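You operate a simulated robot arm through the tools that you are given. There is no shell and no other tool.

You are at the controls of a simulated robot arm. One attempt, no reset.

TASK
Tape the export carton by hand with the yellow strip.
Fine: draw the grey slide out, press the strip down with the black roller, put that back, slide in again. Where these are worked on the way, their far stop is far enough and under half their travel is too little: grey slide.

Only the result counts: the job must be done as asked and must still hold three seconds after the hand-in. Knocking over, shifting, dropping, spilling or breaking anything else fails it.

THE ROBOT
A 7-joint arm with a fingered hand, fixed in place. Base frame: the origin is on the floor under the middle of its stand, x ahead of it, y to its left, z up; the work surface is at about z = 0.8. Units: m, rad, N and s.
With the tool pointing down near the work surface it reaches from about 0.32 to 0.72 m from the base axis. Its first joint turns from -2.897 to 2.897 rad. Payload 4 kg.
Tool frame: the origin (TCP) lies between the finger pads and is the grasp point; the fingertips stand 0.026 m ahead of it; z points along the fingers, y is the line along which they close. The gripper opens to 0.148 m; its body begins 0.073 m behind the TCP. The gripper is a hand of 3 fingers: y runs from the thumb to the fingers, the wrist lies at [0, 0, -0.239] in the tool frame.
Orientation is that of the tool frame in the base frame, as [roll, pitch, yaw] about the fixed x, y, z axes, in that order (R = Rz(yaw) Ry(pitch) Rx(roll)). With the fingers straight down and closing along the base's y, the tool's x points along the base's -x, its y along +y and its z along -z.

THE INTERFACE
- The arm moves only by the tool nudge_tool. Its argument "deltas" is a list of rows, each a list of 6 numbers: the shift along the base's x, y, z in m, then the turn, a rotation vector about the base's x, y, z in rad. In form: [[x, y, z, rx, ry, rz], ...]. A call has 1 to 20 rows; each row shifts and turns the commanded pose from where the row before left it. Each row takes 0.2 s and may step no farther than 0.05 m and 0.15 rad from the row before; otherwise, the whole call is refused. A pose out of reach is approached as far as the arm can. The call stops where the force on the tool passes 40 N (or 10 N more than at its start, if that is more) or the arm is blocked; 0.2 s more then pass. In this call time passes only in rows, and 0.2 s behind the last. The reply holds the time, the measured pose of the TCP, the force on the tool along the base axes, the opening and the grip force, in the units named above and with some noise, with the torque about the TCP (base axes, N m) and any sound that the robot's microphone picked up.
- Cameras (640 x 400 px; columns grow to the right, rows downward): "scene" is fixed at [0.3951, -0.6378, 1.3659]; the picture's right is [0.46, 0.89, 0.00], its down [0.70, -0.36, -0.62] and it looks along [-0.55, 0.29, -0.79] (base axes); focal length 252 px, centre (320, 200). "wrist" rides on the gripper at [0.068, -0.039, -0.09] in the tool frame; the picture's right is [0.50, 0.87, 0.00], its down [-0.65, 0.38, -0.65] and it looks along [-0.57, 0.33, 0.76] (tool axes); focal length 222 px, centre (320, 200). There is no depth. A picture from a camera that has moved, and an enlarged one, comes with that camera's place and axes in the base frame and with its lens. The place of the scene camera against the robot may be out by one fixed shift of up to 0.018 m in any direction.
- grab_frame(camera): a new picture of that camera. No time passes.
- move_column(by): slides the trunk up (or, below 0, down) by that many m; the arm rides with it, the base frame stays. It gives what a move gives, with no picture.
- finger_targets(finger1, finger2, thumb_bend): sets how far each is bent, from 0 (flat) to 100 (curled in); at 30 the hand is open as for a grip, at 70 the pads meet at the TCP. One left out holds its place. A second passes; each finger stops where it meets its share of the squeeze, and holds until it gets a number again. It is the only way to open and close the hand. It gives what a move gives, with no picture; readings hold the bend of each and the force on the fingers (four entries, about 0 where the hand has none), thumb and palm.
- close_up(camera, box): a new picture of the part [left, top, right, bottom] of that camera's present view, enlarged. No time passes.
- job_done(): hands the job in; it is judged then, once.

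Places have to be worked out from the pictures, the camera data and where the tool is seen. Open the gripper and draw the arm clear of the work before you hand the job in, unless the task says otherwise.

The tools are called after "Request:" by a JSON object that holds its "api" and its "payload". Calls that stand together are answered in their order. nudge_tool: Moves the arm, as the interface text tells. Its arguments: {"type":"object","properties":{"deltas":{"type":"array","items":{"type":"array","items":{"type":"number"}}}},"required":["deltas"]} The other tools are called the same way: move_column (by) moves the trunk up or down; finger_targets (finger1, finger2, thumb_bend) moves the fingers one by one; grab_frame (camera) takes a picture; close_up (camera, box) takes an enlarged picture of a part of a camera's view; job_done () hands the job in.

At the start:

```text
t: 0.0
tcp_pos: [0.1854, -0.4679, 1.1335]
ee_rot: [-3.14, 0.001, 3.14]
contact_force: [-0.5, 0.7, -0.1]
ft_torque: [0.0, 0.0, 0.0]
grip_width: 0.148
finger_force: 0.0
shape: jaw
bend: [30.0, 30.0, 30.0]
finger forces: [0.1, 0.0, 0.0, 0.0, 0.0, 0.0]
trunk travel left (down, up): [-0.5, 0.09]
```

scene: 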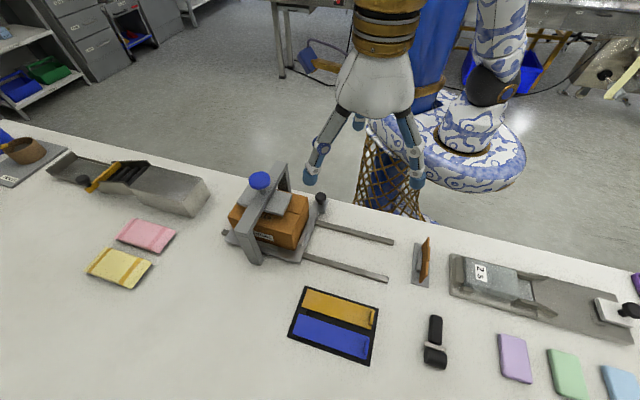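
wrist: 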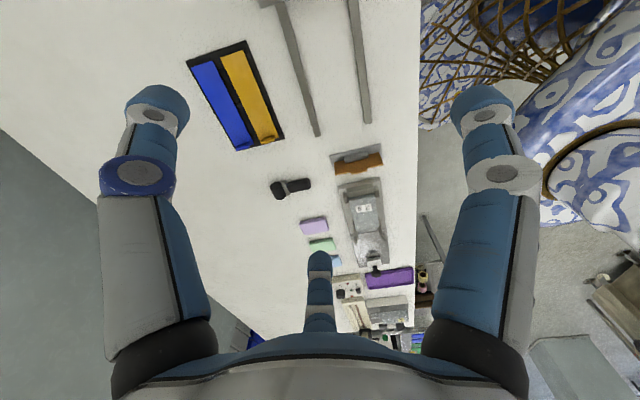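

I start by looking closer at the carton station, the strips and the roller before moving anything.

Request:
{"api": "close_up", "payload": {"camera": "scene", "box": [210, 150, 410, 275]}}

Request:
{"api": "close_up", "payload": {"camera": "scene", "box": [270, 260, 470, 385]}}

Request:
{"api": "close_up", "payload": {"camera": "scene", "box": [20, 120, 220, 245]}}

Request:
{"api": "close_up", "payload": {"camera": "scene", "box": [400, 225, 640, 375]}}

```text
3.20 times, centred on (310, 212) of scene
camera zoom: at [0.3951, -0.6378, 1.3659], right [0.46, 0.89, 0.0], down [0.7, -0.36, -0.62], along [-0.55, 0.29, -0.79], focal length 806 px, centre (352, 160)
```

zoom: 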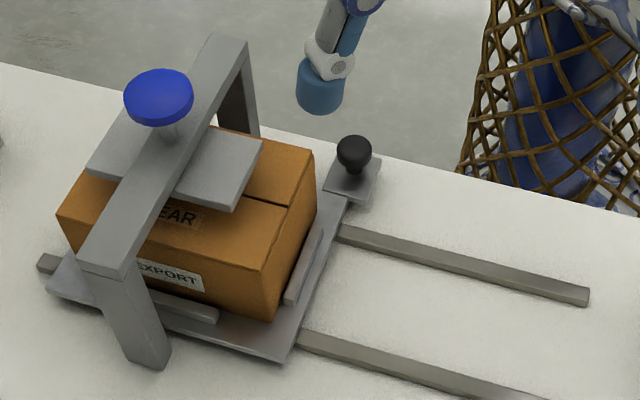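

```text
3.20 times, centred on (370, 322) of scene
camera zoom: at [0.3951, -0.6378, 1.3659], right [0.46, 0.89, 0.0], down [0.7, -0.36, -0.62], along [-0.55, 0.29, -0.79], focal length 806 px, centre (160, -192)
```

zoom: 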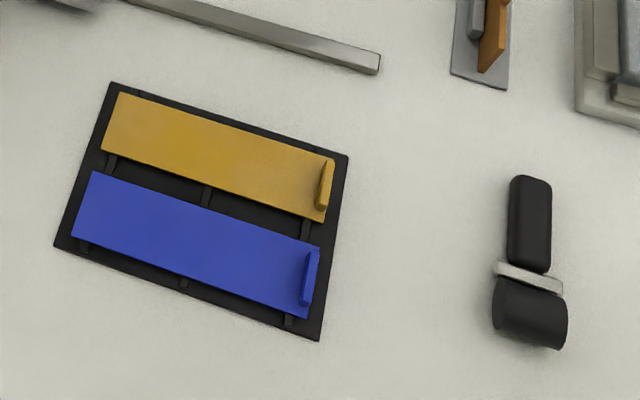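

```text
3.20 times, centred on (120, 182) of scene
camera zoom: at [0.3951, -0.6378, 1.3659], right [0.46, 0.89, 0.0], down [0.7, -0.36, -0.62], along [-0.55, 0.29, -0.79], focal length 806 px, centre (960, 256)
```

zoom: 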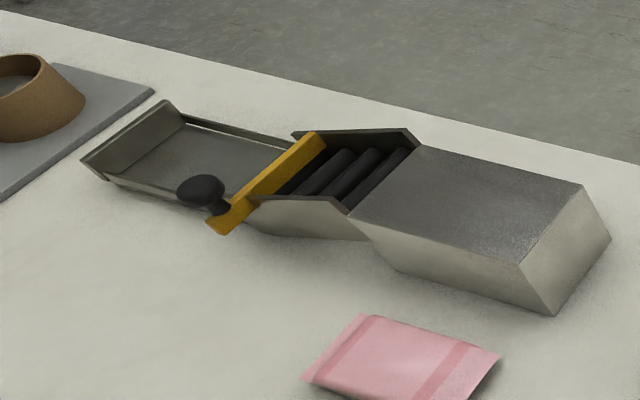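

```text
2.67 times, centred on (520, 300) of scene
camera zoom: at [0.3951, -0.6378, 1.3659], right [0.46, 0.89, 0.0], down [0.7, -0.36, -0.62], along [-0.55, 0.29, -0.79], focal length 671 px, centre (-213, -67)
```

zoom: 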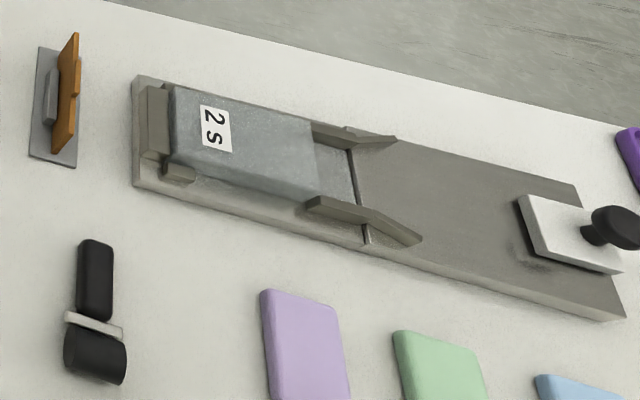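

The carton sits on the grey slide under a fixed yoke, and the rails run at about 45° in the base frame. The yellow strip's tab lies near (0.33, -0.49). I turn the hand by -45° and back off so the wrist camera can look at the carton station.

Request:
{"api": "nudge_tool", "payload": {"deltas": [[-0.04, -0.007, 0, 0, 0, -0.131], [-0.04, -0.007, 0, 0, 0, -0.131], [-0.04, -0.007, 0, 0, 0, -0.131], [-0.04, -0.007, 0, 0, 0, -0.131], [-0.04, -0.007, 0, 0, 0, -0.131], [-0.04, -0.007, 0, 0, 0, -0.13], [-0.04, -0.007, 0, 0, 0, 0], [-0.04, -0.007, 0, 0, 0, 0]]}}

Request:
{"api": "grab_frame", "payload": {"camera": "wrist"}}

Request:
{"api": "grab_frame", "payload": {"camera": "scene"}}

```text
t: 1.8
tcp_pos: [-0.1372, -0.5241, 1.1367]
ee_rot: [-3.141, 0.002, 2.355]
contact_force: [0.1, 0.2, 0.4]
ft_torque: [-0.01, -0.01, 0.0]
grip_width: 0.1477
finger_force: 0.0
shape: jaw
bend: [30.0, 30.0, 30.0]
finger forces: [0.0, 0.1, 0.0, 0.0, 0.1, 0.1]
trunk travel left (down, up): [-0.5, 0.09]
```

```text
taken
camera wrist: at [-0.2117, -0.5045, 1.2272], right [0.26, 0.97, 0.0], down [0.73, -0.2, 0.65], along [0.63, -0.17, -0.76], focal length 222 px, centre (320, 200)
```

wrist: 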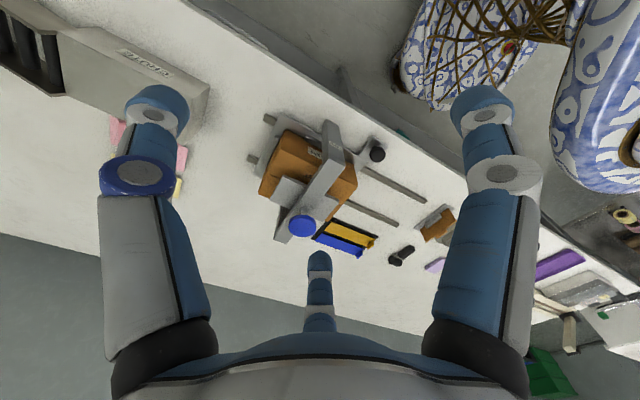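

```text
taken
```

scene: 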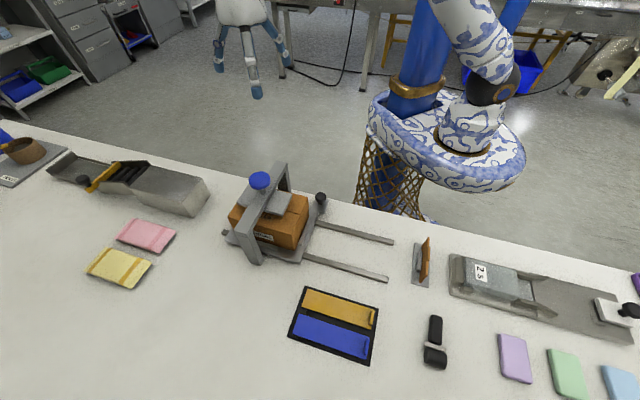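

Carton is in view upside down; I enlarge it.

Request:
{"api": "close_up", "payload": {"camera": "wrist", "box": [230, 110, 430, 260]}}

Request:
{"api": "close_up", "payload": {"camera": "wrist", "box": [300, 190, 460, 290]}}

```text
2.67 times, centred on (330, 185) of wrist
camera zoom: at [-0.2117, -0.5045, 1.2272], right [0.26, 0.97, 0.0], down [0.73, -0.2, 0.65], along [0.63, -0.17, -0.76], focal length 592 px, centre (293, 240)
```

zoom: 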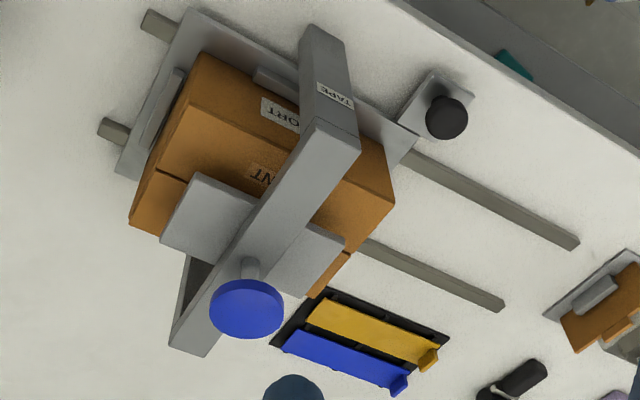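

```text
4.00 times, centred on (380, 240) of wrist
camera zoom: at [-0.2117, -0.5045, 1.2272], right [0.26, 0.97, 0.0], down [0.73, -0.2, 0.65], along [0.63, -0.17, -0.76], focal length 888 px, centre (80, 40)
```

zoom: 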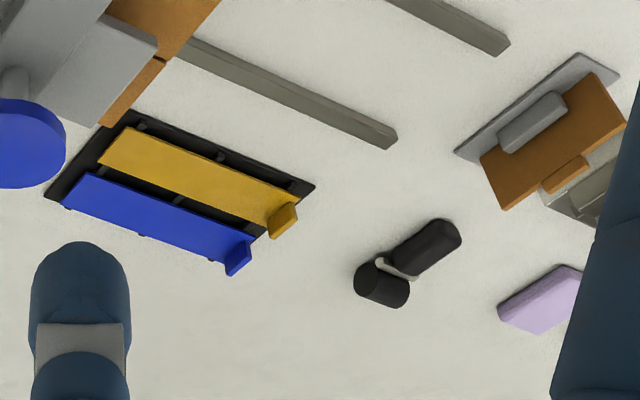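

The slide's black knob works out at about (0.025, -0.452, 0.84), clear of the yoke leg by roughly 0.09 m. I move above it at height first, then look again.

Request:
{"api": "nudge_tool", "payload": {"deltas": [[0.04, 0.018, 0, 0, 0, 0], [0.04, 0.018, 0, 0, 0, 0], [0.04, 0.018, 0, 0, 0, 0], [0.042, 0.018, 0, 0, 0, 0], [0, 0, -0.04, 0, 0, 0], [0, 0, -0.04, 0, 0, 0], [0, 0, -0.04, 0, 0, 0]]}}

Request:
{"api": "grab_frame", "payload": {"camera": "wrist"}}

Request:
{"api": "grab_frame", "payload": {"camera": "scene"}}

```text
t: 3.4
tcp_pos: [0.027, -0.4515, 1.0141]
ee_rot: [3.14, 0.001, 2.357]
contact_force: [-0.2, 0.3, -0.4]
ft_torque: [-0.01, -0.04, -0.04]
grip_width: 0.1478
finger_force: 0.0
shape: jaw
bend: [30.0, 30.0, 30.0]
finger forces: [0.0, 0.1, 0.0, 0.0, 0.0, 0.1]
trunk travel left (down, up): [-0.5, 0.09]
```

```text
taken
camera wrist: at [-0.0479, -0.4327, 1.1055], right [0.26, 0.97, 0.0], down [0.73, -0.2, 0.65], along [0.63, -0.17, -0.76], focal length 222 px, centre (320, 200)
```

wrist: 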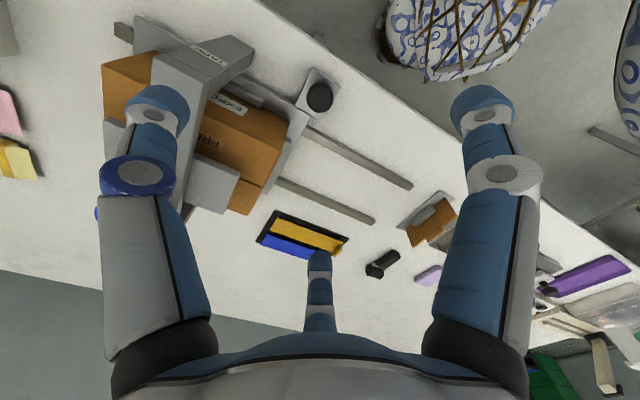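

```text
taken
```

scene: 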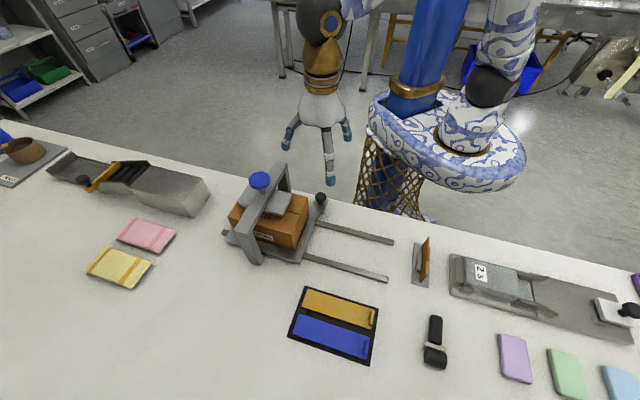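

Request:
{"api": "close_up", "payload": {"camera": "wrist", "box": [190, 30, 390, 155]}}

```text
3.20 times, centred on (290, 92) of wrist
camera zoom: at [-0.0479, -0.4327, 1.1055], right [0.26, 0.97, 0.0], down [0.73, -0.2, 0.65], along [0.63, -0.17, -0.76], focal length 711 px, centre (416, 544)
```

zoom: 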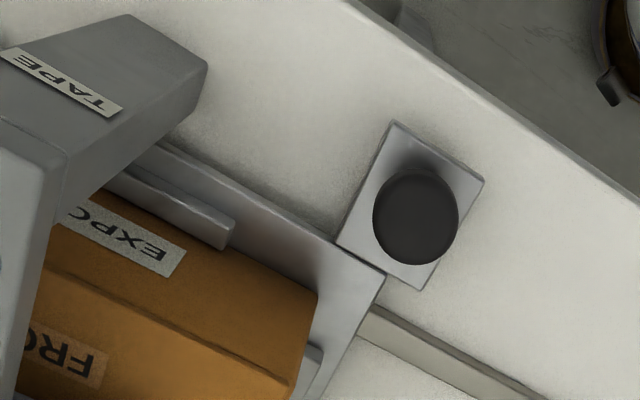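

The knob centre comes out at (0.026, -0.453), and the TCP is already above it. The nearest yoke leg corner is about 0.084 m away, so I part-close the fingers before going down.

Request:
{"api": "finger_targets", "payload": {"finger1": 48, "finger2": 48, "thumb_bend": 48}}

Request:
{"api": "nudge_tool", "payload": {"deltas": [[0, -0.001, -0.04, 0, 0, 0], [0, 0, -0.04, 0, 0, 0], [0, 0, -0.03, 0, 0, 0]]}}

Request:
{"api": "grab_frame", "payload": {"camera": "wrist"}}

Request:
{"api": "close_up", "payload": {"camera": "scene", "box": [220, 110, 420, 235]}}

```text
t: 4.4
tcp_pos: [0.0271, -0.4521, 1.0154]
ee_rot: [-3.141, -0.001, 2.354]
contact_force: [0.6, 0.5, -0.6]
ft_torque: [0.02, 0.02, 0.01]
grip_width: 0.0692
finger_force: 0.0
shape: fingers
bend: [48.0, 48.0, 48.0]
finger forces: [0.0, 0.0, 0.1, 0.1, 0.0, 0.0]
trunk travel left (down, up): [-0.5, 0.09]
```

```text
t: 5.2
tcp_pos: [0.0263, -0.4551, 0.9026]
ee_rot: [3.141, -0.002, 2.353]
contact_force: [-1.0, -0.4, 0.1]
ft_torque: [0.0, 0.0, -0.03]
grip_width: 0.0692
finger_force: 0.1
shape: fingers
bend: [48.0, 48.0, 48.0]
finger forces: [0.0, 0.1, 0.0, 0.0, 0.0, 0.0]
trunk travel left (down, up): [-0.5, 0.09]
```

```text
taken
camera wrist: at [-0.0476, -0.4349, 0.9942], right [0.26, 0.97, 0.0], down [0.73, -0.2, 0.65], along [0.63, -0.17, -0.76], focal length 222 px, centre (320, 200)
```

wrist: 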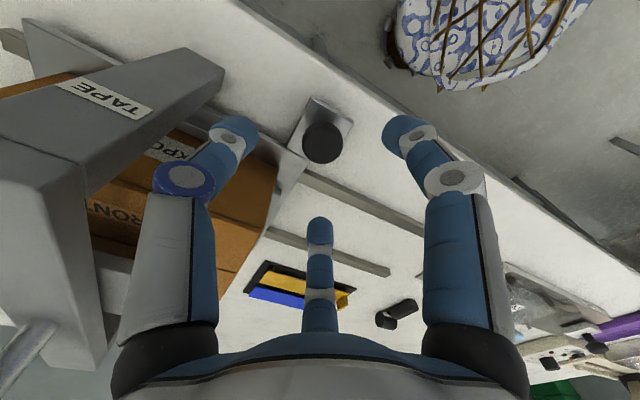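

```text
3.20 times, centred on (320, 172) of scene
camera zoom: at [0.3951, -0.6378, 1.3659], right [0.46, 0.89, 0.0], down [0.7, -0.36, -0.62], along [-0.55, 0.29, -0.79], focal length 806 px, centre (320, 288)
```

zoom: 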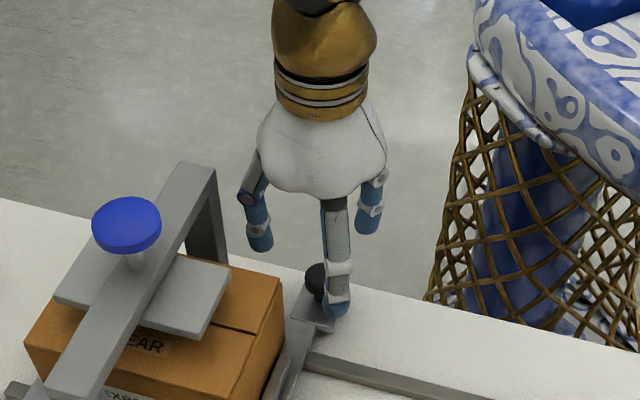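

The knob is still centred under the TCP. I go down another 0.05 m and close on it.

Request:
{"api": "nudge_tool", "payload": {"deltas": [[0, 0.001, -0.025, 0, 0, 0], [0, 0, -0.025, 0, 0, 0]]}}

Request:
{"api": "grab_frame", "payload": {"camera": "wrist"}}

```text
t: 5.8
tcp_pos: [0.0268, -0.4531, 0.8546]
ee_rot: [3.141, 0.0, 2.355]
contact_force: [0.6, 0.6, 0.6]
ft_torque: [0.01, 0.02, 0.02]
grip_width: 0.0693
finger_force: 0.1
shape: fingers
bend: [48.0, 48.0, 48.0]
finger forces: [0.1, 0.1, 0.0, 0.0, 0.0, 0.0]
trunk travel left (down, up): [-0.5, 0.09]
```

```text
taken
camera wrist: at [-0.0488, -0.4337, 0.9453], right [0.26, 0.97, 0.0], down [0.73, -0.2, 0.65], along [0.63, -0.17, -0.76], focal length 222 px, centre (320, 200)
```

wrist: 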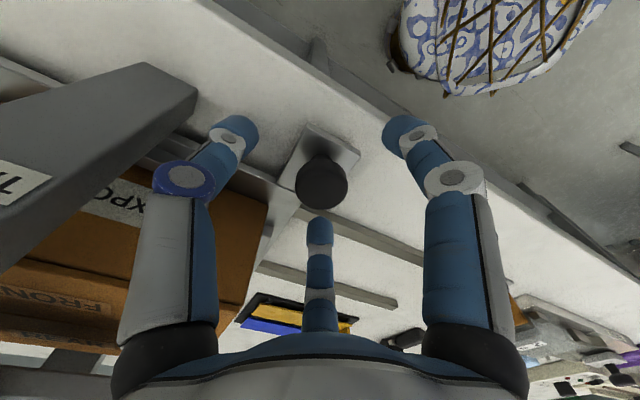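

The knob sits between the three fingers. I close to grip it.

Request:
{"api": "finger_targets", "payload": {"finger1": 68, "finger2": 68, "thumb_bend": 68}}

Request:
{"api": "grab_frame", "payload": {"camera": "wrist"}}

```text
t: 6.8
tcp_pos: [0.0273, -0.4535, 0.8536]
ee_rot: [-3.141, 0.001, 2.353]
contact_force: [0.0, 0.1, -4.6]
ft_torque: [0.02, 0.0, 0.0]
grip_width: 0.0187
finger_force: 6.8
shape: fingers
bend: [63.0, 64.0, 65.0]
finger forces: [4.1, 3.3, 0.0, 0.0, 5.1, 0.0]
trunk travel left (down, up): [-0.5, 0.09]
```

```text
taken
camera wrist: at [-0.0488, -0.4336, 0.9453], right [0.26, 0.97, 0.0], down [0.73, -0.2, 0.65], along [0.63, -0.17, -0.76], focal length 222 px, centre (320, 200)
```

wrist: 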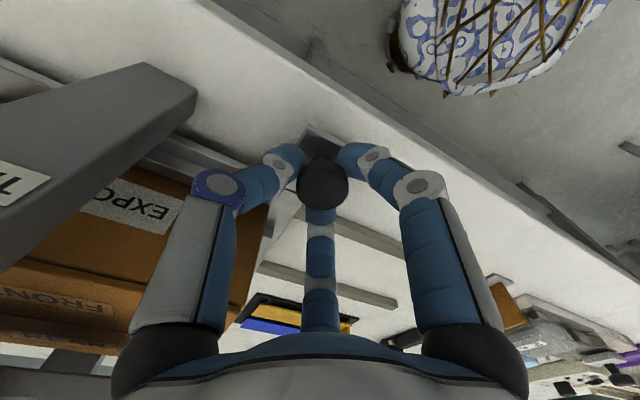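

Grip holds the knob. Rails run at 45°, so I pull along (0.707, 0.707), in small steps.

Request:
{"api": "nudge_tool", "payload": {"deltas": [[0.01, 0.01, 0, 0, 0, 0], [0.012, 0.012, 0, 0, 0, 0], [0.012, 0.012, 0, 0, 0, 0], [0.012, 0.012, 0, 0, 0, 0], [0.012, 0.012, 0, 0, 0, 0]]}}

Request:
{"api": "grab_frame", "payload": {"camera": "scene"}}

```text
t: 8.0
tcp_pos: [0.0845, -0.3949, 0.854]
ee_rot: [-3.14, 0.001, 2.356]
contact_force: [0.8, -0.8, -2.9]
ft_torque: [0.01, 0.02, 0.01]
grip_width: 0.0183
finger_force: 6.5
shape: fingers
bend: [63.0, 64.0, 65.0]
finger forces: [4.2, 3.3, 0.0, 0.1, 4.9, 0.0]
trunk travel left (down, up): [-0.5, 0.09]
```

```text
taken
```

scene: 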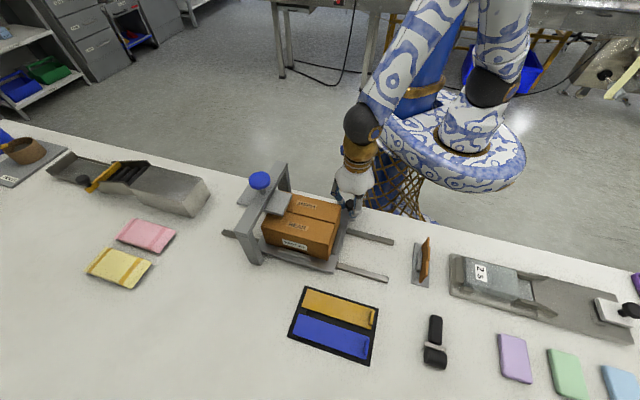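

The slide moves freely with the carton on it, about 0.082 m so far. I keep pulling toward the far stop in small steps.

Request:
{"api": "nudge_tool", "payload": {"deltas": [[0.012, 0.012, 0, 0, 0, 0], [0.012, 0.012, 0, 0, 0, 0], [0.01, 0.01, 0, 0, 0, 0], [0.008, 0.008, 0, 0, 0, 0], [0.006, 0.006, 0, 0, 0, 0], [0.006, 0.006, 0, 0, 0, 0]]}}

Request:
{"api": "grab_frame", "payload": {"camera": "scene"}}

```text
t: 9.4
tcp_pos: [0.1385, -0.3411, 0.8552]
ee_rot: [-3.141, 0.001, 2.354]
contact_force: [-0.5, -0.8, -4.5]
ft_torque: [-0.01, 0.02, 0.02]
grip_width: 0.0187
finger_force: 5.2
shape: fingers
bend: [63.0, 64.0, 65.0]
finger forces: [4.1, 3.1, 0.0, 0.0, 4.8, 0.1]
trunk travel left (down, up): [-0.5, 0.09]
```

```text
taken
```

scene: 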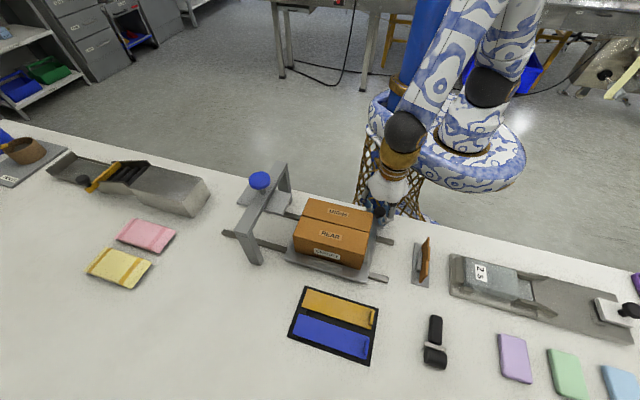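

No stop felt yet at about 0.158 m; a bit of rail is left. I continue with small steps until resistance.

Request:
{"api": "nudge_tool", "payload": {"deltas": [[0.005, 0.005, 0, 0, 0, 0], [0.005, 0.005, 0, 0, 0, 0], [0.004, 0.004, 0, 0, 0, 0], [0.004, 0.004, 0, 0, 0, 0], [0.003, 0.003, 0, 0, 0, 0]]}}

Request:
{"api": "grab_frame", "payload": {"camera": "scene"}}

```text
t: 10.6
tcp_pos: [0.1584, -0.3206, 0.8543]
ee_rot: [-3.141, 0.0, 2.354]
contact_force: [-0.9, 0.9, -6.9]
ft_torque: [-0.02, 0.0, 0.01]
grip_width: 0.0185
finger_force: 6.6
shape: fingers
bend: [63.0, 64.0, 65.0]
finger forces: [4.8, 3.3, 0.1, 0.1, 5.4, 0.0]
trunk travel left (down, up): [-0.5, 0.09]
```

```text
taken
```

scene: 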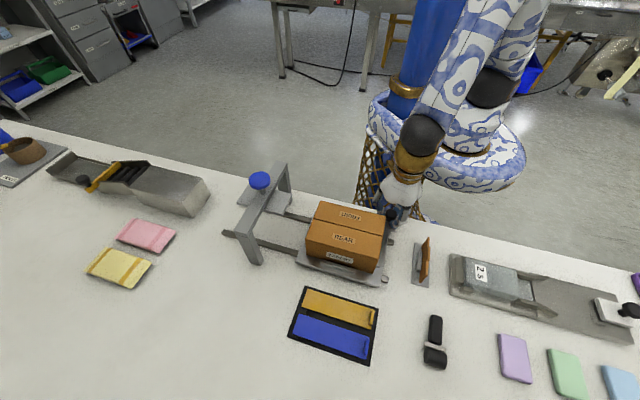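

Still no stop at 0.186 m; I continue a few more millimetres at a time.

Request:
{"api": "nudge_tool", "payload": {"deltas": [[0.003, 0.003, 0, 0, 0, 0], [0.003, 0.003, 0, 0, 0, 0], [0.003, 0.003, 0, 0, 0, 0], [0.003, 0.003, 0, 0, 0, 0]]}}

Request:
{"api": "grab_frame", "payload": {"camera": "wrist"}}

Request:
{"api": "close_up", "payload": {"camera": "scene", "box": [220, 165, 440, 302]}}

```text
t: 11.6
tcp_pos: [0.1712, -0.3103, 0.8532]
ee_rot: [-3.14, 0.002, 2.356]
contact_force: [-9.4, -10.7, 1.8]
ft_torque: [-0.28, 0.21, 0.03]
grip_width: 0.0203
finger_force: 7.8
shape: fingers
bend: [65.0, 66.0, 63.0]
finger forces: [2.5, 1.5, 0.0, 0.1, 11.4, 0.0]
trunk travel left (down, up): [-0.5, 0.09]
```

```text
taken
camera wrist: at [0.0949, -0.2898, 0.9451], right [0.26, 0.97, 0.0], down [0.73, -0.2, 0.65], along [0.63, -0.17, -0.76], focal length 222 px, centre (320, 200)
```

wrist: 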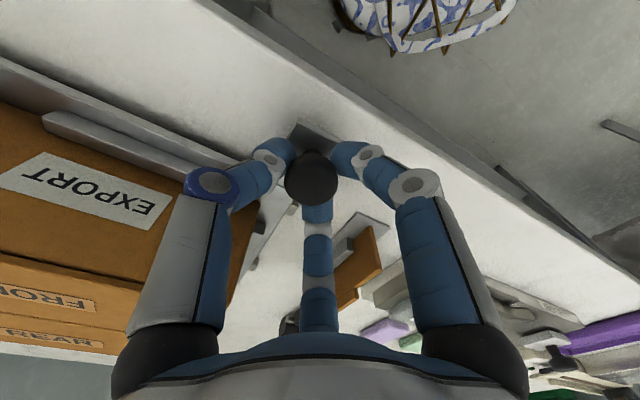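

```text
2.91 times, centred on (330, 234) of scene
camera zoom: at [0.3951, -0.6378, 1.3659], right [0.46, 0.89, 0.0], down [0.7, -0.36, -0.62], along [-0.55, 0.29, -0.79], focal length 732 px, centre (291, 102)
```

zoom: 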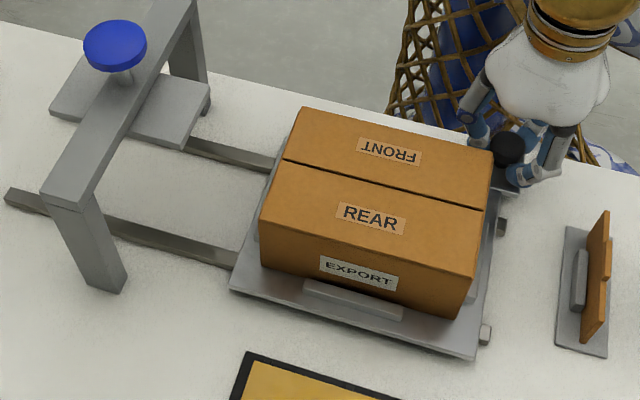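

The force rose to about 14 N, so the slide is at its far stop after about 0.197 m. I ease off slightly, open the fingers and rise.

Request:
{"api": "nudge_tool", "payload": {"deltas": [[-0.0015, -0.0015, 0, 0, 0, 0]]}}

Request:
{"api": "finger_targets", "payload": {"finger1": 48, "finger2": 48, "thumb_bend": 48}}

Request:
{"api": "nudge_tool", "payload": {"deltas": [[0, 0, 0.02, 0, 0, 0], [0, 0, 0.04, 0, 0, 0], [0, 0, 0.05, 0, 0, 0], [0, 0, 0.05, 0, 0, 0], [0, 0, 0.05, 0, 0, 0]]}}

Request:
{"api": "grab_frame", "payload": {"camera": "wrist"}}

Request:
{"api": "grab_frame", "payload": {"camera": "scene"}}

```text
t: 12.0
tcp_pos: [0.1692, -0.3095, 0.8529]
ee_rot: [3.141, -0.001, 2.356]
contact_force: [-6.4, -8.2, 0.8]
ft_torque: [-0.22, 0.18, 0.09]
grip_width: 0.0203
finger_force: 7.1
shape: fingers
bend: [65.0, 66.0, 63.0]
finger forces: [2.4, 2.4, 0.1, 0.0, 9.3, 0.0]
trunk travel left (down, up): [-0.5, 0.09]
```

```text
t: 13.0
tcp_pos: [0.1699, -0.3093, 0.8539]
ee_rot: [3.141, 0.0, 2.355]
contact_force: [-0.5, -0.4, -0.3]
ft_torque: [-0.03, 0.0, 0.0]
grip_width: 0.0682
finger_force: 0.0
shape: fingers
bend: [48.0, 48.0, 48.0]
finger forces: [0.0, 0.1, 0.0, 0.0, 0.0, 0.0]
trunk travel left (down, up): [-0.5, 0.09]
```

```text
t: 14.2
tcp_pos: [0.1703, -0.3093, 1.0655]
ee_rot: [3.139, 0.0, 2.353]
contact_force: [-0.4, 0.5, -0.1]
ft_torque: [0.02, 0.0, 0.0]
grip_width: 0.0686
finger_force: 0.0
shape: fingers
bend: [48.0, 48.0, 48.0]
finger forces: [0.0, 0.1, 0.0, 0.0, 0.0, 0.0]
trunk travel left (down, up): [-0.5, 0.09]
```

```text
taken
camera wrist: at [0.0947, -0.289, 1.1568], right [0.26, 0.97, 0.0], down [0.73, -0.2, 0.65], along [0.63, -0.17, -0.76], focal length 222 px, centre (320, 200)
```

wrist: 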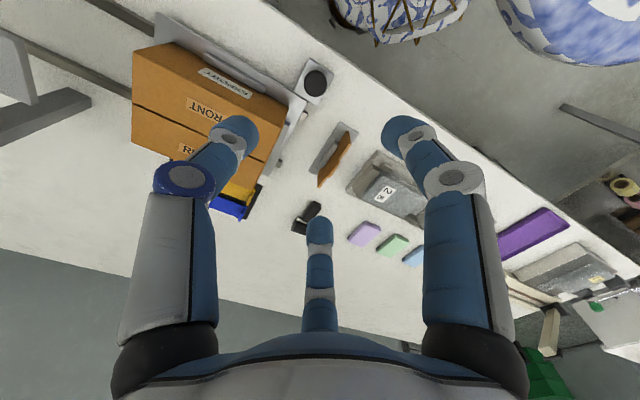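

```text
taken
```

scene: 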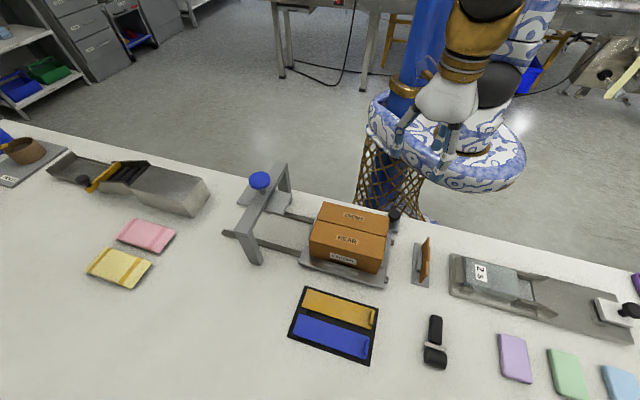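

The slide stays out at its stop with the carton seated. I move over the yellow strip's tab end to look closely at it.

Request:
{"api": "nudge_tool", "payload": {"deltas": [[0.033, -0.037, 0, 0, 0, 0], [0.033, -0.037, 0, 0, 0, 0], [0.033, -0.037, 0, 0, 0, 0], [0.033, -0.037, 0, 0, 0, 0], [0.033, -0.037, 0, 0, 0, 0], [0, 0, -0.03, 0, 0, 0], [0, 0, -0.03, 0, 0, 0]]}}

Request:
{"api": "grab_frame", "payload": {"camera": "wrist"}}

Request:
{"api": "close_up", "payload": {"camera": "wrist", "box": [200, 50, 440, 200]}}

```text
t: 15.8
tcp_pos: [0.3358, -0.4953, 1.004]
ee_rot: [3.141, 0.0, 2.354]
contact_force: [-0.5, 1.0, -0.5]
ft_torque: [0.0, 0.0, 0.01]
grip_width: 0.0684
finger_force: 0.0
shape: fingers
bend: [48.0, 48.0, 48.0]
finger forces: [0.0, 0.0, 0.0, 0.0, 0.0, 0.0]
trunk travel left (down, up): [-0.5, 0.09]
```

```text
taken
camera wrist: at [0.26, -0.4744, 1.0947], right [0.26, 0.97, 0.0], down [0.73, -0.2, 0.65], along [0.63, -0.17, -0.76], focal length 222 px, centre (320, 200)
```

wrist: 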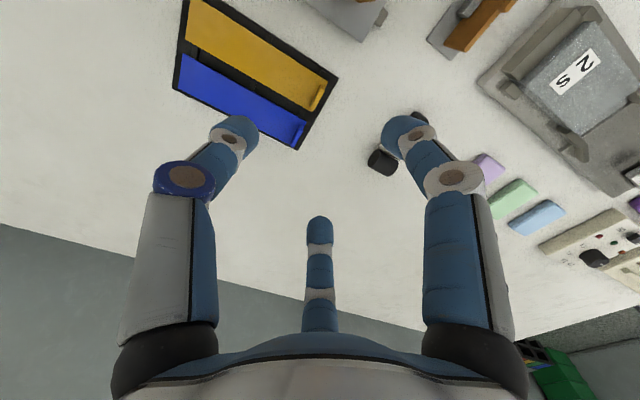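

```text
2.67 times, centred on (320, 125) of wrist
camera zoom: at [0.26, -0.4744, 1.0947], right [0.26, 0.97, 0.0], down [0.73, -0.2, 0.65], along [0.63, -0.17, -0.76], focal length 592 px, centre (320, 400)
```

zoom: 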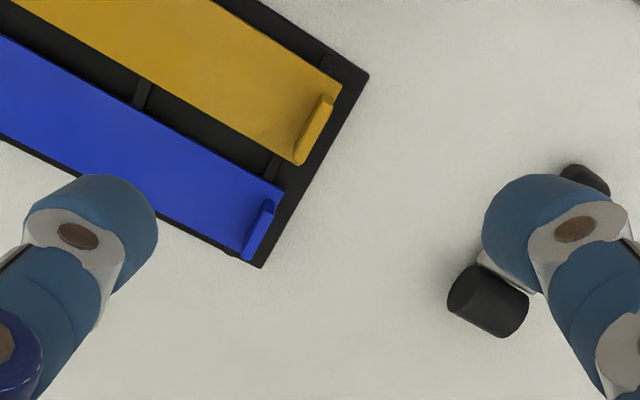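

The tab centre works out at (0.335, -0.495), right below the TCP; the strip is about 0.143 m long at 45°. Before picking it I look straight over the carton to measure the seam.

Request:
{"api": "nudge_tool", "payload": {"deltas": [[0, 0, 0.03, 0, 0, 0], [0, 0, 0.03, 0, 0, 0], [-0.044, 0.01, 0, 0, 0, 0], [-0.044, 0.01, 0, 0, 0, 0], [-0.044, 0.01, 0, 0, 0, 0], [-0.043, 0.01, 0, 0, 0, 0]]}}

Request:
{"api": "grab_frame", "payload": {"camera": "wrist"}}

Request:
{"api": "close_up", "payload": {"camera": "wrist", "box": [190, 30, 450, 192]}}

```text
t: 17.2
tcp_pos: [0.1612, -0.4529, 1.0654]
ee_rot: [-3.141, 0.0, 2.357]
contact_force: [-0.1, -0.1, 0.3]
ft_torque: [0.01, -0.01, 0.03]
grip_width: 0.0684
finger_force: 0.1
shape: fingers
bend: [48.0, 48.0, 48.0]
finger forces: [0.0, 0.0, 0.0, 0.1, 0.0, 0.1]
trunk travel left (down, up): [-0.5, 0.09]
```

```text
taken
camera wrist: at [0.0849, -0.4345, 1.1569], right [0.26, 0.97, 0.0], down [0.73, -0.2, 0.65], along [0.63, -0.17, -0.76], focal length 222 px, centre (320, 200)
```

wrist: 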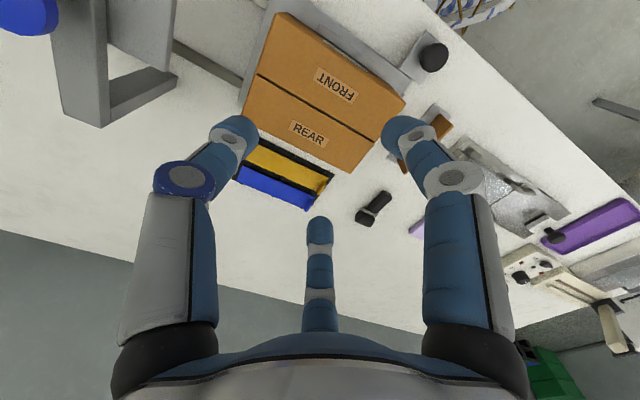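

```text
2.46 times, centred on (320, 111) of wrist
camera zoom: at [0.0849, -0.4345, 1.1569], right [0.26, 0.97, 0.0], down [0.73, -0.2, 0.65], along [0.63, -0.17, -0.76], focal length 547 px, centre (320, 419)
```

zoom: 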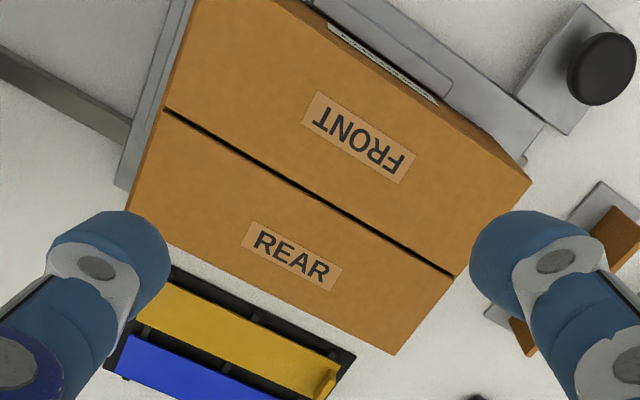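

The seam runs from about (0.119, -0.512) to (0.228, -0.400) with the top near z = 0.893, so its centre is about (0.174, -0.456). I close the hand in the air to see how the fingertips meet, which matters for gripping the small tab.

Request:
{"api": "finger_targets", "payload": {"finger1": 70, "finger2": 70, "thumb_bend": 70}}

Request:
{"api": "grab_frame", "payload": {"camera": "wrist"}}

Request:
{"api": "close_up", "payload": {"camera": "scene", "box": [280, 60, 480, 185]}}

```text
t: 18.2
tcp_pos: [0.1608, -0.4544, 1.0666]
ee_rot: [-3.141, 0.0, 2.356]
contact_force: [0.2, -0.3, 0.0]
ft_torque: [-0.01, -0.03, -0.01]
grip_width: 0.0004
finger_force: 0.1
shape: fingers
bend: [69.0, 69.0, 70.0]
finger forces: [0.0, 0.1, 0.0, 0.1, 0.0, 0.1]
trunk travel left (down, up): [-0.5, 0.09]
```

```text
taken
camera wrist: at [0.0853, -0.4347, 1.157], right [0.26, 0.97, 0.0], down [0.73, -0.2, 0.65], along [0.63, -0.17, -0.76], focal length 222 px, centre (320, 200)
```

wrist: 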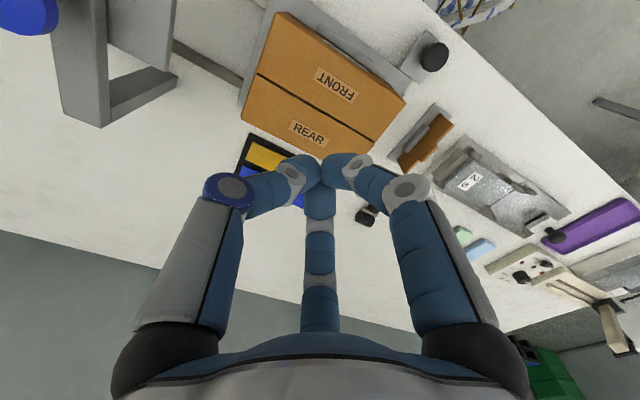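

```text
3.20 times, centred on (380, 122) of scene
camera zoom: at [0.3951, -0.6378, 1.3659], right [0.46, 0.89, 0.0], down [0.7, -0.36, -0.62], along [-0.55, 0.29, -0.79], focal length 806 px, centre (128, 448)
```

zoom: 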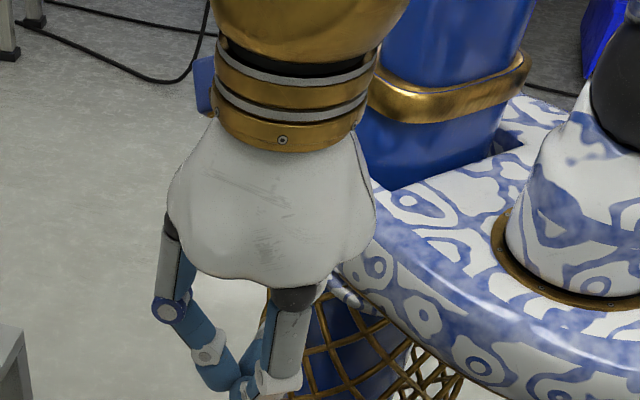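

The tips meet below the TCP, curling inward, so the tab should be gripped by the tips. I set a moderate pre-bend and move to just outside the tab, offset about 7 mm toward the two fingers so they can back the tab while the thumb presses from the strip side.

Request:
{"api": "finger_targets", "payload": {"finger1": 58, "finger2": 58, "thumb_bend": 56}}

Request:
{"api": "nudge_tool", "payload": {"deltas": [[0.045, -0.009, 0, 0, 0, 0], [0.045, -0.009, 0, 0, 0, 0], [0.045, -0.009, 0, 0, 0, 0], [0.044, -0.009, 0, 0, 0, 0], [0, 0, -0.04, 0, 0, 0], [0, 0, -0.04, 0, 0, 0], [0, 0, -0.04, 0, 0, 0], [0, 0, -0.04, 0, 0, 0]]}}

Request:
{"api": "grab_frame", "payload": {"camera": "wrist"}}

Request:
{"api": "close_up", "payload": {"camera": "wrist", "box": [220, 80, 420, 205]}}

Request:
{"api": "close_up", "payload": {"camera": "scene", "box": [270, 225, 470, 350]}}

```text
t: 19.2
tcp_pos: [0.1599, -0.4544, 1.0649]
ee_rot: [-3.142, 0.0, 2.355]
contact_force: [-1.0, 0.5, 0.4]
ft_torque: [-0.04, 0.0, 0.01]
grip_width: 0.0402
finger_force: 0.0
shape: fingers
bend: [57.0, 57.0, 56.0]
finger forces: [0.0, 0.1, 0.0, 0.1, 0.0, 0.1]
trunk travel left (down, up): [-0.5, 0.09]
```

```text
t: 21.0
tcp_pos: [0.3389, -0.4894, 0.9046]
ee_rot: [-3.141, -0.002, 2.355]
contact_force: [0.2, -0.5, -0.3]
ft_torque: [-0.02, 0.01, 0.01]
grip_width: 0.0405
finger_force: 0.1
shape: fingers
bend: [57.0, 57.0, 56.0]
finger forces: [0.0, 0.0, 0.0, 0.0, 0.0, 0.0]
trunk travel left (down, up): [-0.5, 0.09]
```

```text
taken
camera wrist: at [0.2637, -0.4705, 0.995], right [0.26, 0.97, 0.0], down [0.73, -0.2, 0.65], along [0.63, -0.17, -0.76], focal length 222 px, centre (320, 200)
```

wrist: 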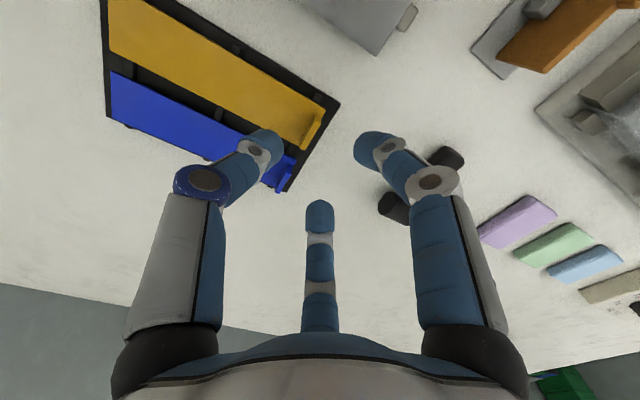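

```text
3.20 times, centred on (320, 142) of wrist
camera zoom: at [0.2637, -0.4705, 0.995], right [0.26, 0.97, 0.0], down [0.73, -0.2, 0.65], along [0.63, -0.17, -0.76], focal length 711 px, centre (320, 384)
```

zoom: 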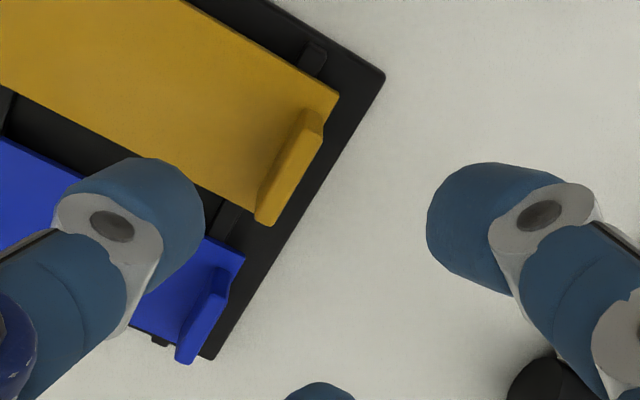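

```text
3.20 times, centred on (370, 288) of scene
camera zoom: at [0.3951, -0.6378, 1.3659], right [0.46, 0.89, 0.0], down [0.7, -0.36, -0.62], along [-0.55, 0.29, -0.79], focal length 806 px, centre (160, -80)
```

zoom: 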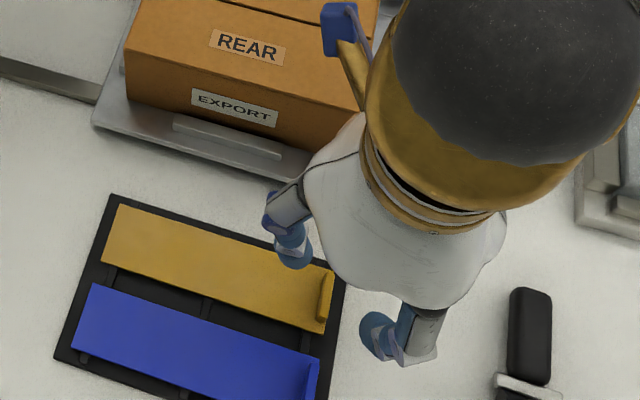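

The tab centre refines to about (0.3355, -0.4975), so I shift about 3 mm sideways to centre on it. Then I go down to z ≈ 0.86 and check.

Request:
{"api": "nudge_tool", "payload": {"deltas": [[0.0016, -0.003, -0.02, 0, 0, 0], [0, 0, -0.02, 0, 0, 0]]}}

Request:
{"api": "close_up", "payload": {"camera": "wrist", "box": [220, 100, 420, 225]}}

Request:
{"api": "close_up", "payload": {"camera": "scene", "box": [310, 240, 430, 315]}}

```text
t: 21.6
tcp_pos: [0.3391, -0.4925, 0.8645]
ee_rot: [-3.141, -0.001, 2.354]
contact_force: [-0.1, 0.4, 0.6]
ft_torque: [-0.01, 0.0, 0.02]
grip_width: 0.0406
finger_force: 0.1
shape: fingers
bend: [57.0, 57.0, 56.0]
finger forces: [0.0, 0.0, 0.0, 0.1, 0.0, 0.0]
trunk travel left (down, up): [-0.5, 0.09]
```

```text
3.20 times, centred on (320, 162) of wrist
camera zoom: at [0.264, -0.473, 0.9559], right [0.26, 0.97, 0.0], down [0.73, -0.2, 0.65], along [0.63, -0.17, -0.76], focal length 711 px, centre (320, 320)
```

zoom: 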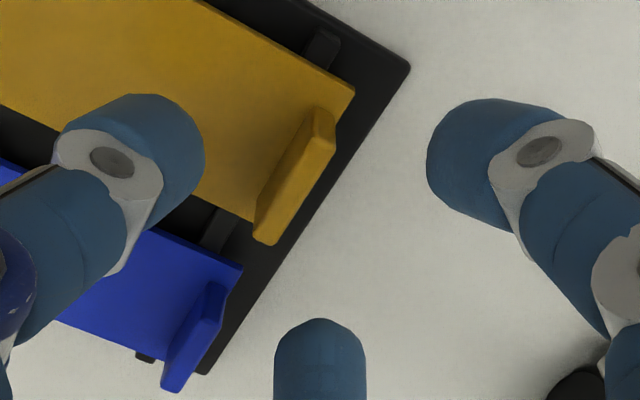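

```text
5.33 times, centred on (370, 278) of scene
camera zoom: at [0.3951, -0.6378, 1.3659], right [0.46, 0.89, 0.0], down [0.7, -0.36, -0.62], along [-0.55, 0.29, -0.79], focal length 1343 px, centre (53, -213)
```

zoom: 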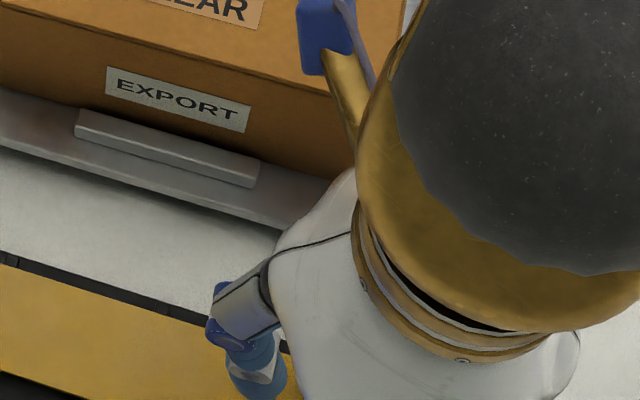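

Tips look to be just above the tab's top level. I adjust about 2 mm and go down in small steps, watching for touch on the strip.

Request:
{"api": "nudge_tool", "payload": {"deltas": [[0.0023, -0.0003, -0.004, 0, 0, 0], [0, 0, -0.004, 0, 0, 0], [0, 0, -0.003, 0, 0, 0]]}}

Request:
{"api": "close_up", "payload": {"camera": "wrist", "box": [220, 100, 420, 225]}}

```text
t: 22.4
tcp_pos: [0.3412, -0.4939, 0.8538]
ee_rot: [-3.141, -0.001, 2.356]
contact_force: [0.2, -1.1, -0.4]
ft_torque: [0.02, -0.02, 0.0]
grip_width: 0.0406
finger_force: 0.1
shape: fingers
bend: [57.0, 57.0, 56.0]
finger forces: [0.1, 0.1, 0.0, 0.1, 0.1, 0.1]
trunk travel left (down, up): [-0.5, 0.09]
```

```text
3.20 times, centred on (320, 162) of wrist
camera zoom: at [0.2665, -0.474, 0.9451], right [0.26, 0.97, 0.0], down [0.73, -0.2, 0.65], along [0.63, -0.17, -0.76], focal length 711 px, centre (320, 320)
```

zoom: 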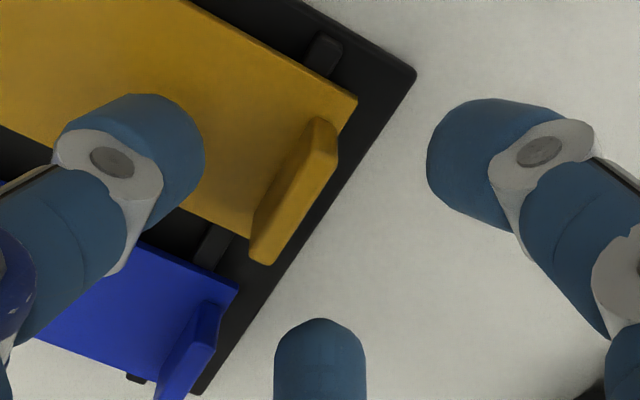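

No touch yet at 0.854. I lower further in small steps.

Request:
{"api": "nudge_tool", "payload": {"deltas": [[0, 0.0005, -0.003, 0, 0, 0], [0, 0, -0.003, 0, 0, 0]]}}

Request:
{"api": "nudge_tool", "payload": {"deltas": [[0, 0, -0.003, 0, 0, 0]]}}

Request:
{"api": "close_up", "payload": {"camera": "wrist", "box": [220, 100, 420, 225]}}

```text
t: 23.0
tcp_pos: [0.3432, -0.4932, 0.8484]
ee_rot: [3.141, 0.001, 2.355]
contact_force: [-0.6, 0.1, 0.5]
ft_torque: [-0.01, 0.0, 0.03]
grip_width: 0.0404
finger_force: 0.0
shape: fingers
bend: [57.0, 57.0, 56.0]
finger forces: [0.0, 0.0, 0.1, 0.0, 0.0, 0.0]
trunk travel left (down, up): [-0.5, 0.09]
```

```text
t: 23.4
tcp_pos: [0.341, -0.4931, 0.846]
ee_rot: [3.141, 0.001, 2.356]
contact_force: [0.0, 0.4, 4.7]
ft_torque: [-0.11, 0.16, 0.0]
grip_width: 0.0403
finger_force: 2.4
shape: fingers
bend: [57.0, 57.0, 56.0]
finger forces: [0.0, 0.0, 0.2, 0.1, 4.7, 0.1]
trunk travel left (down, up): [-0.5, 0.09]
```

```text
3.20 times, centred on (320, 162) of wrist
camera zoom: at [0.2667, -0.4736, 0.9361], right [0.26, 0.97, 0.0], down [0.73, -0.2, 0.65], along [0.63, -0.17, -0.76], focal length 711 px, centre (320, 320)
```

zoom: 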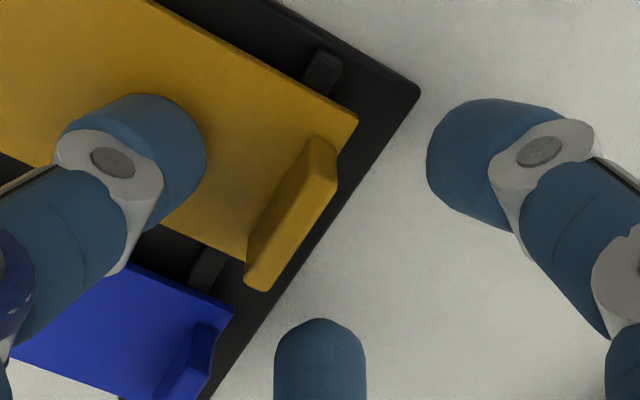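

The thumb touched the strip at TCP z ≈ 0.845. I raise 2 mm, then bring the two fingers behind the tab and squeeze with the thumb.

Request:
{"api": "nudge_tool", "payload": {"deltas": [[0, 0, 0.002, 0, 0, 0]]}}

Request:
{"api": "finger_targets", "payload": {"finger1": 68, "finger2": 68}}

Request:
{"api": "close_up", "payload": {"camera": "wrist", "box": [220, 100, 420, 225]}}

```text
t: 23.8
tcp_pos: [0.342, -0.4924, 0.8464]
ee_rot: [3.14, 0.001, 2.354]
contact_force: [-1.0, -0.2, -0.1]
ft_torque: [0.01, -0.02, -0.02]
grip_width: 0.0403
finger_force: 0.1
shape: fingers
bend: [57.0, 57.0, 56.0]
finger forces: [0.0, 0.0, 0.0, 0.0, 0.0, 0.1]
trunk travel left (down, up): [-0.5, 0.09]
```

```text
t: 24.8
tcp_pos: [0.3436, -0.4937, 0.8468]
ee_rot: [3.141, -0.002, 2.353]
contact_force: [0.1, -0.2, 0.0]
ft_torque: [0.01, 0.0, 0.02]
grip_width: 0.0254
finger_force: 0.0
shape: fingers
bend: [68.0, 68.0, 56.0]
finger forces: [0.0, 0.0, 0.0, 0.1, 0.1, 0.0]
trunk travel left (down, up): [-0.5, 0.09]
```

```text
3.20 times, centred on (320, 162) of wrist
camera zoom: at [0.2672, -0.4739, 0.9377], right [0.26, 0.97, 0.0], down [0.73, -0.2, 0.65], along [0.63, -0.17, -0.76], focal length 711 px, centre (320, 320)
```

zoom: 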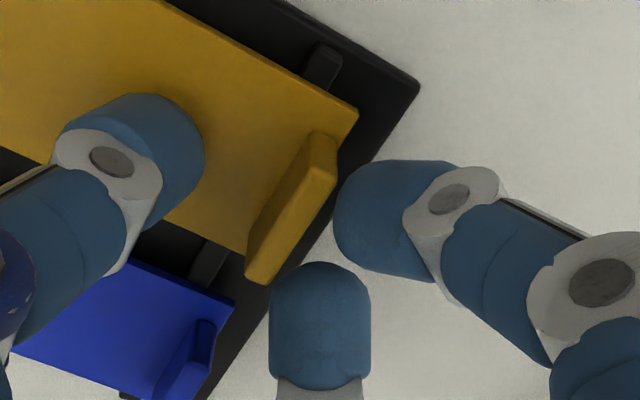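

The two fingers now sit just behind the tab without touching hard. I close the thumb from the strip side.

Request:
{"api": "finger_targets", "payload": {"thumb_bend": 70}}

Request:
{"api": "close_up", "payload": {"camera": "wrist", "box": [220, 100, 420, 225]}}

```text
t: 25.8
tcp_pos: [0.3419, -0.4933, 0.8468]
ee_rot: [3.141, 0.0, 2.354]
contact_force: [0.6, 0.3, 0.0]
ft_torque: [-0.01, 0.01, 0.01]
grip_width: 0.0064
finger_force: 2.6
shape: fingers
bend: [68.0, 68.0, 68.0]
finger forces: [1.2, 1.3, 0.0, 0.0, 2.5, 0.0]
trunk travel left (down, up): [-0.5, 0.09]
```

```text
3.20 times, centred on (320, 162) of wrist
camera zoom: at [0.2672, -0.4739, 0.9377], right [0.26, 0.97, 0.0], down [0.73, -0.2, 0.65], along [0.63, -0.17, -0.76], focal length 711 px, centre (320, 320)
```

zoom: 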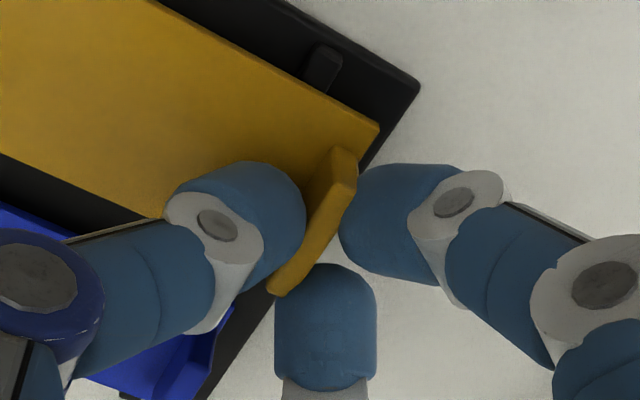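

The tab is now pinched between thumb and both fingers, though lightly. I squeeze harder before lifting.

Request:
{"api": "finger_targets", "payload": {"finger1": 72, "finger2": 72, "thumb_bend": 78}}

Request:
{"api": "close_up", "payload": {"camera": "wrist", "box": [220, 100, 420, 225]}}

```text
t: 26.8
tcp_pos: [0.3422, -0.4943, 0.847]
ee_rot: [3.14, -0.002, 2.353]
contact_force: [-0.3, 0.9, 0.0]
ft_torque: [-0.05, 0.01, 0.0]
grip_width: 0.0038
finger_force: 10.0
shape: fingers
bend: [68.0, 68.0, 71.0]
finger forces: [5.1, 5.2, 0.1, 0.1, 10.0, 0.1]
trunk travel left (down, up): [-0.5, 0.09]
```

```text
3.20 times, centred on (320, 162) of wrist
camera zoom: at [0.2672, -0.4739, 0.9377], right [0.26, 0.97, 0.0], down [0.73, -0.2, 0.65], along [0.63, -0.17, -0.76], focal length 711 px, centre (320, 320)
```

zoom: 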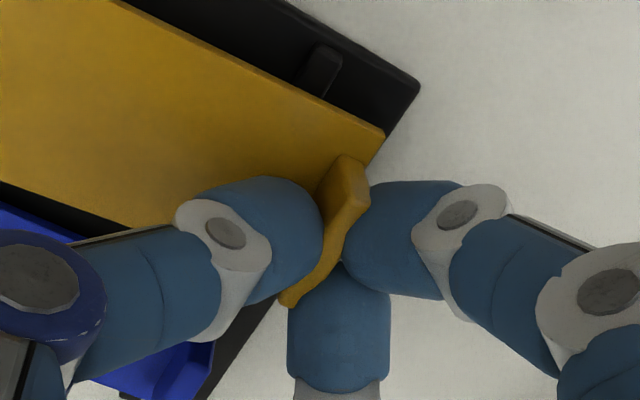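

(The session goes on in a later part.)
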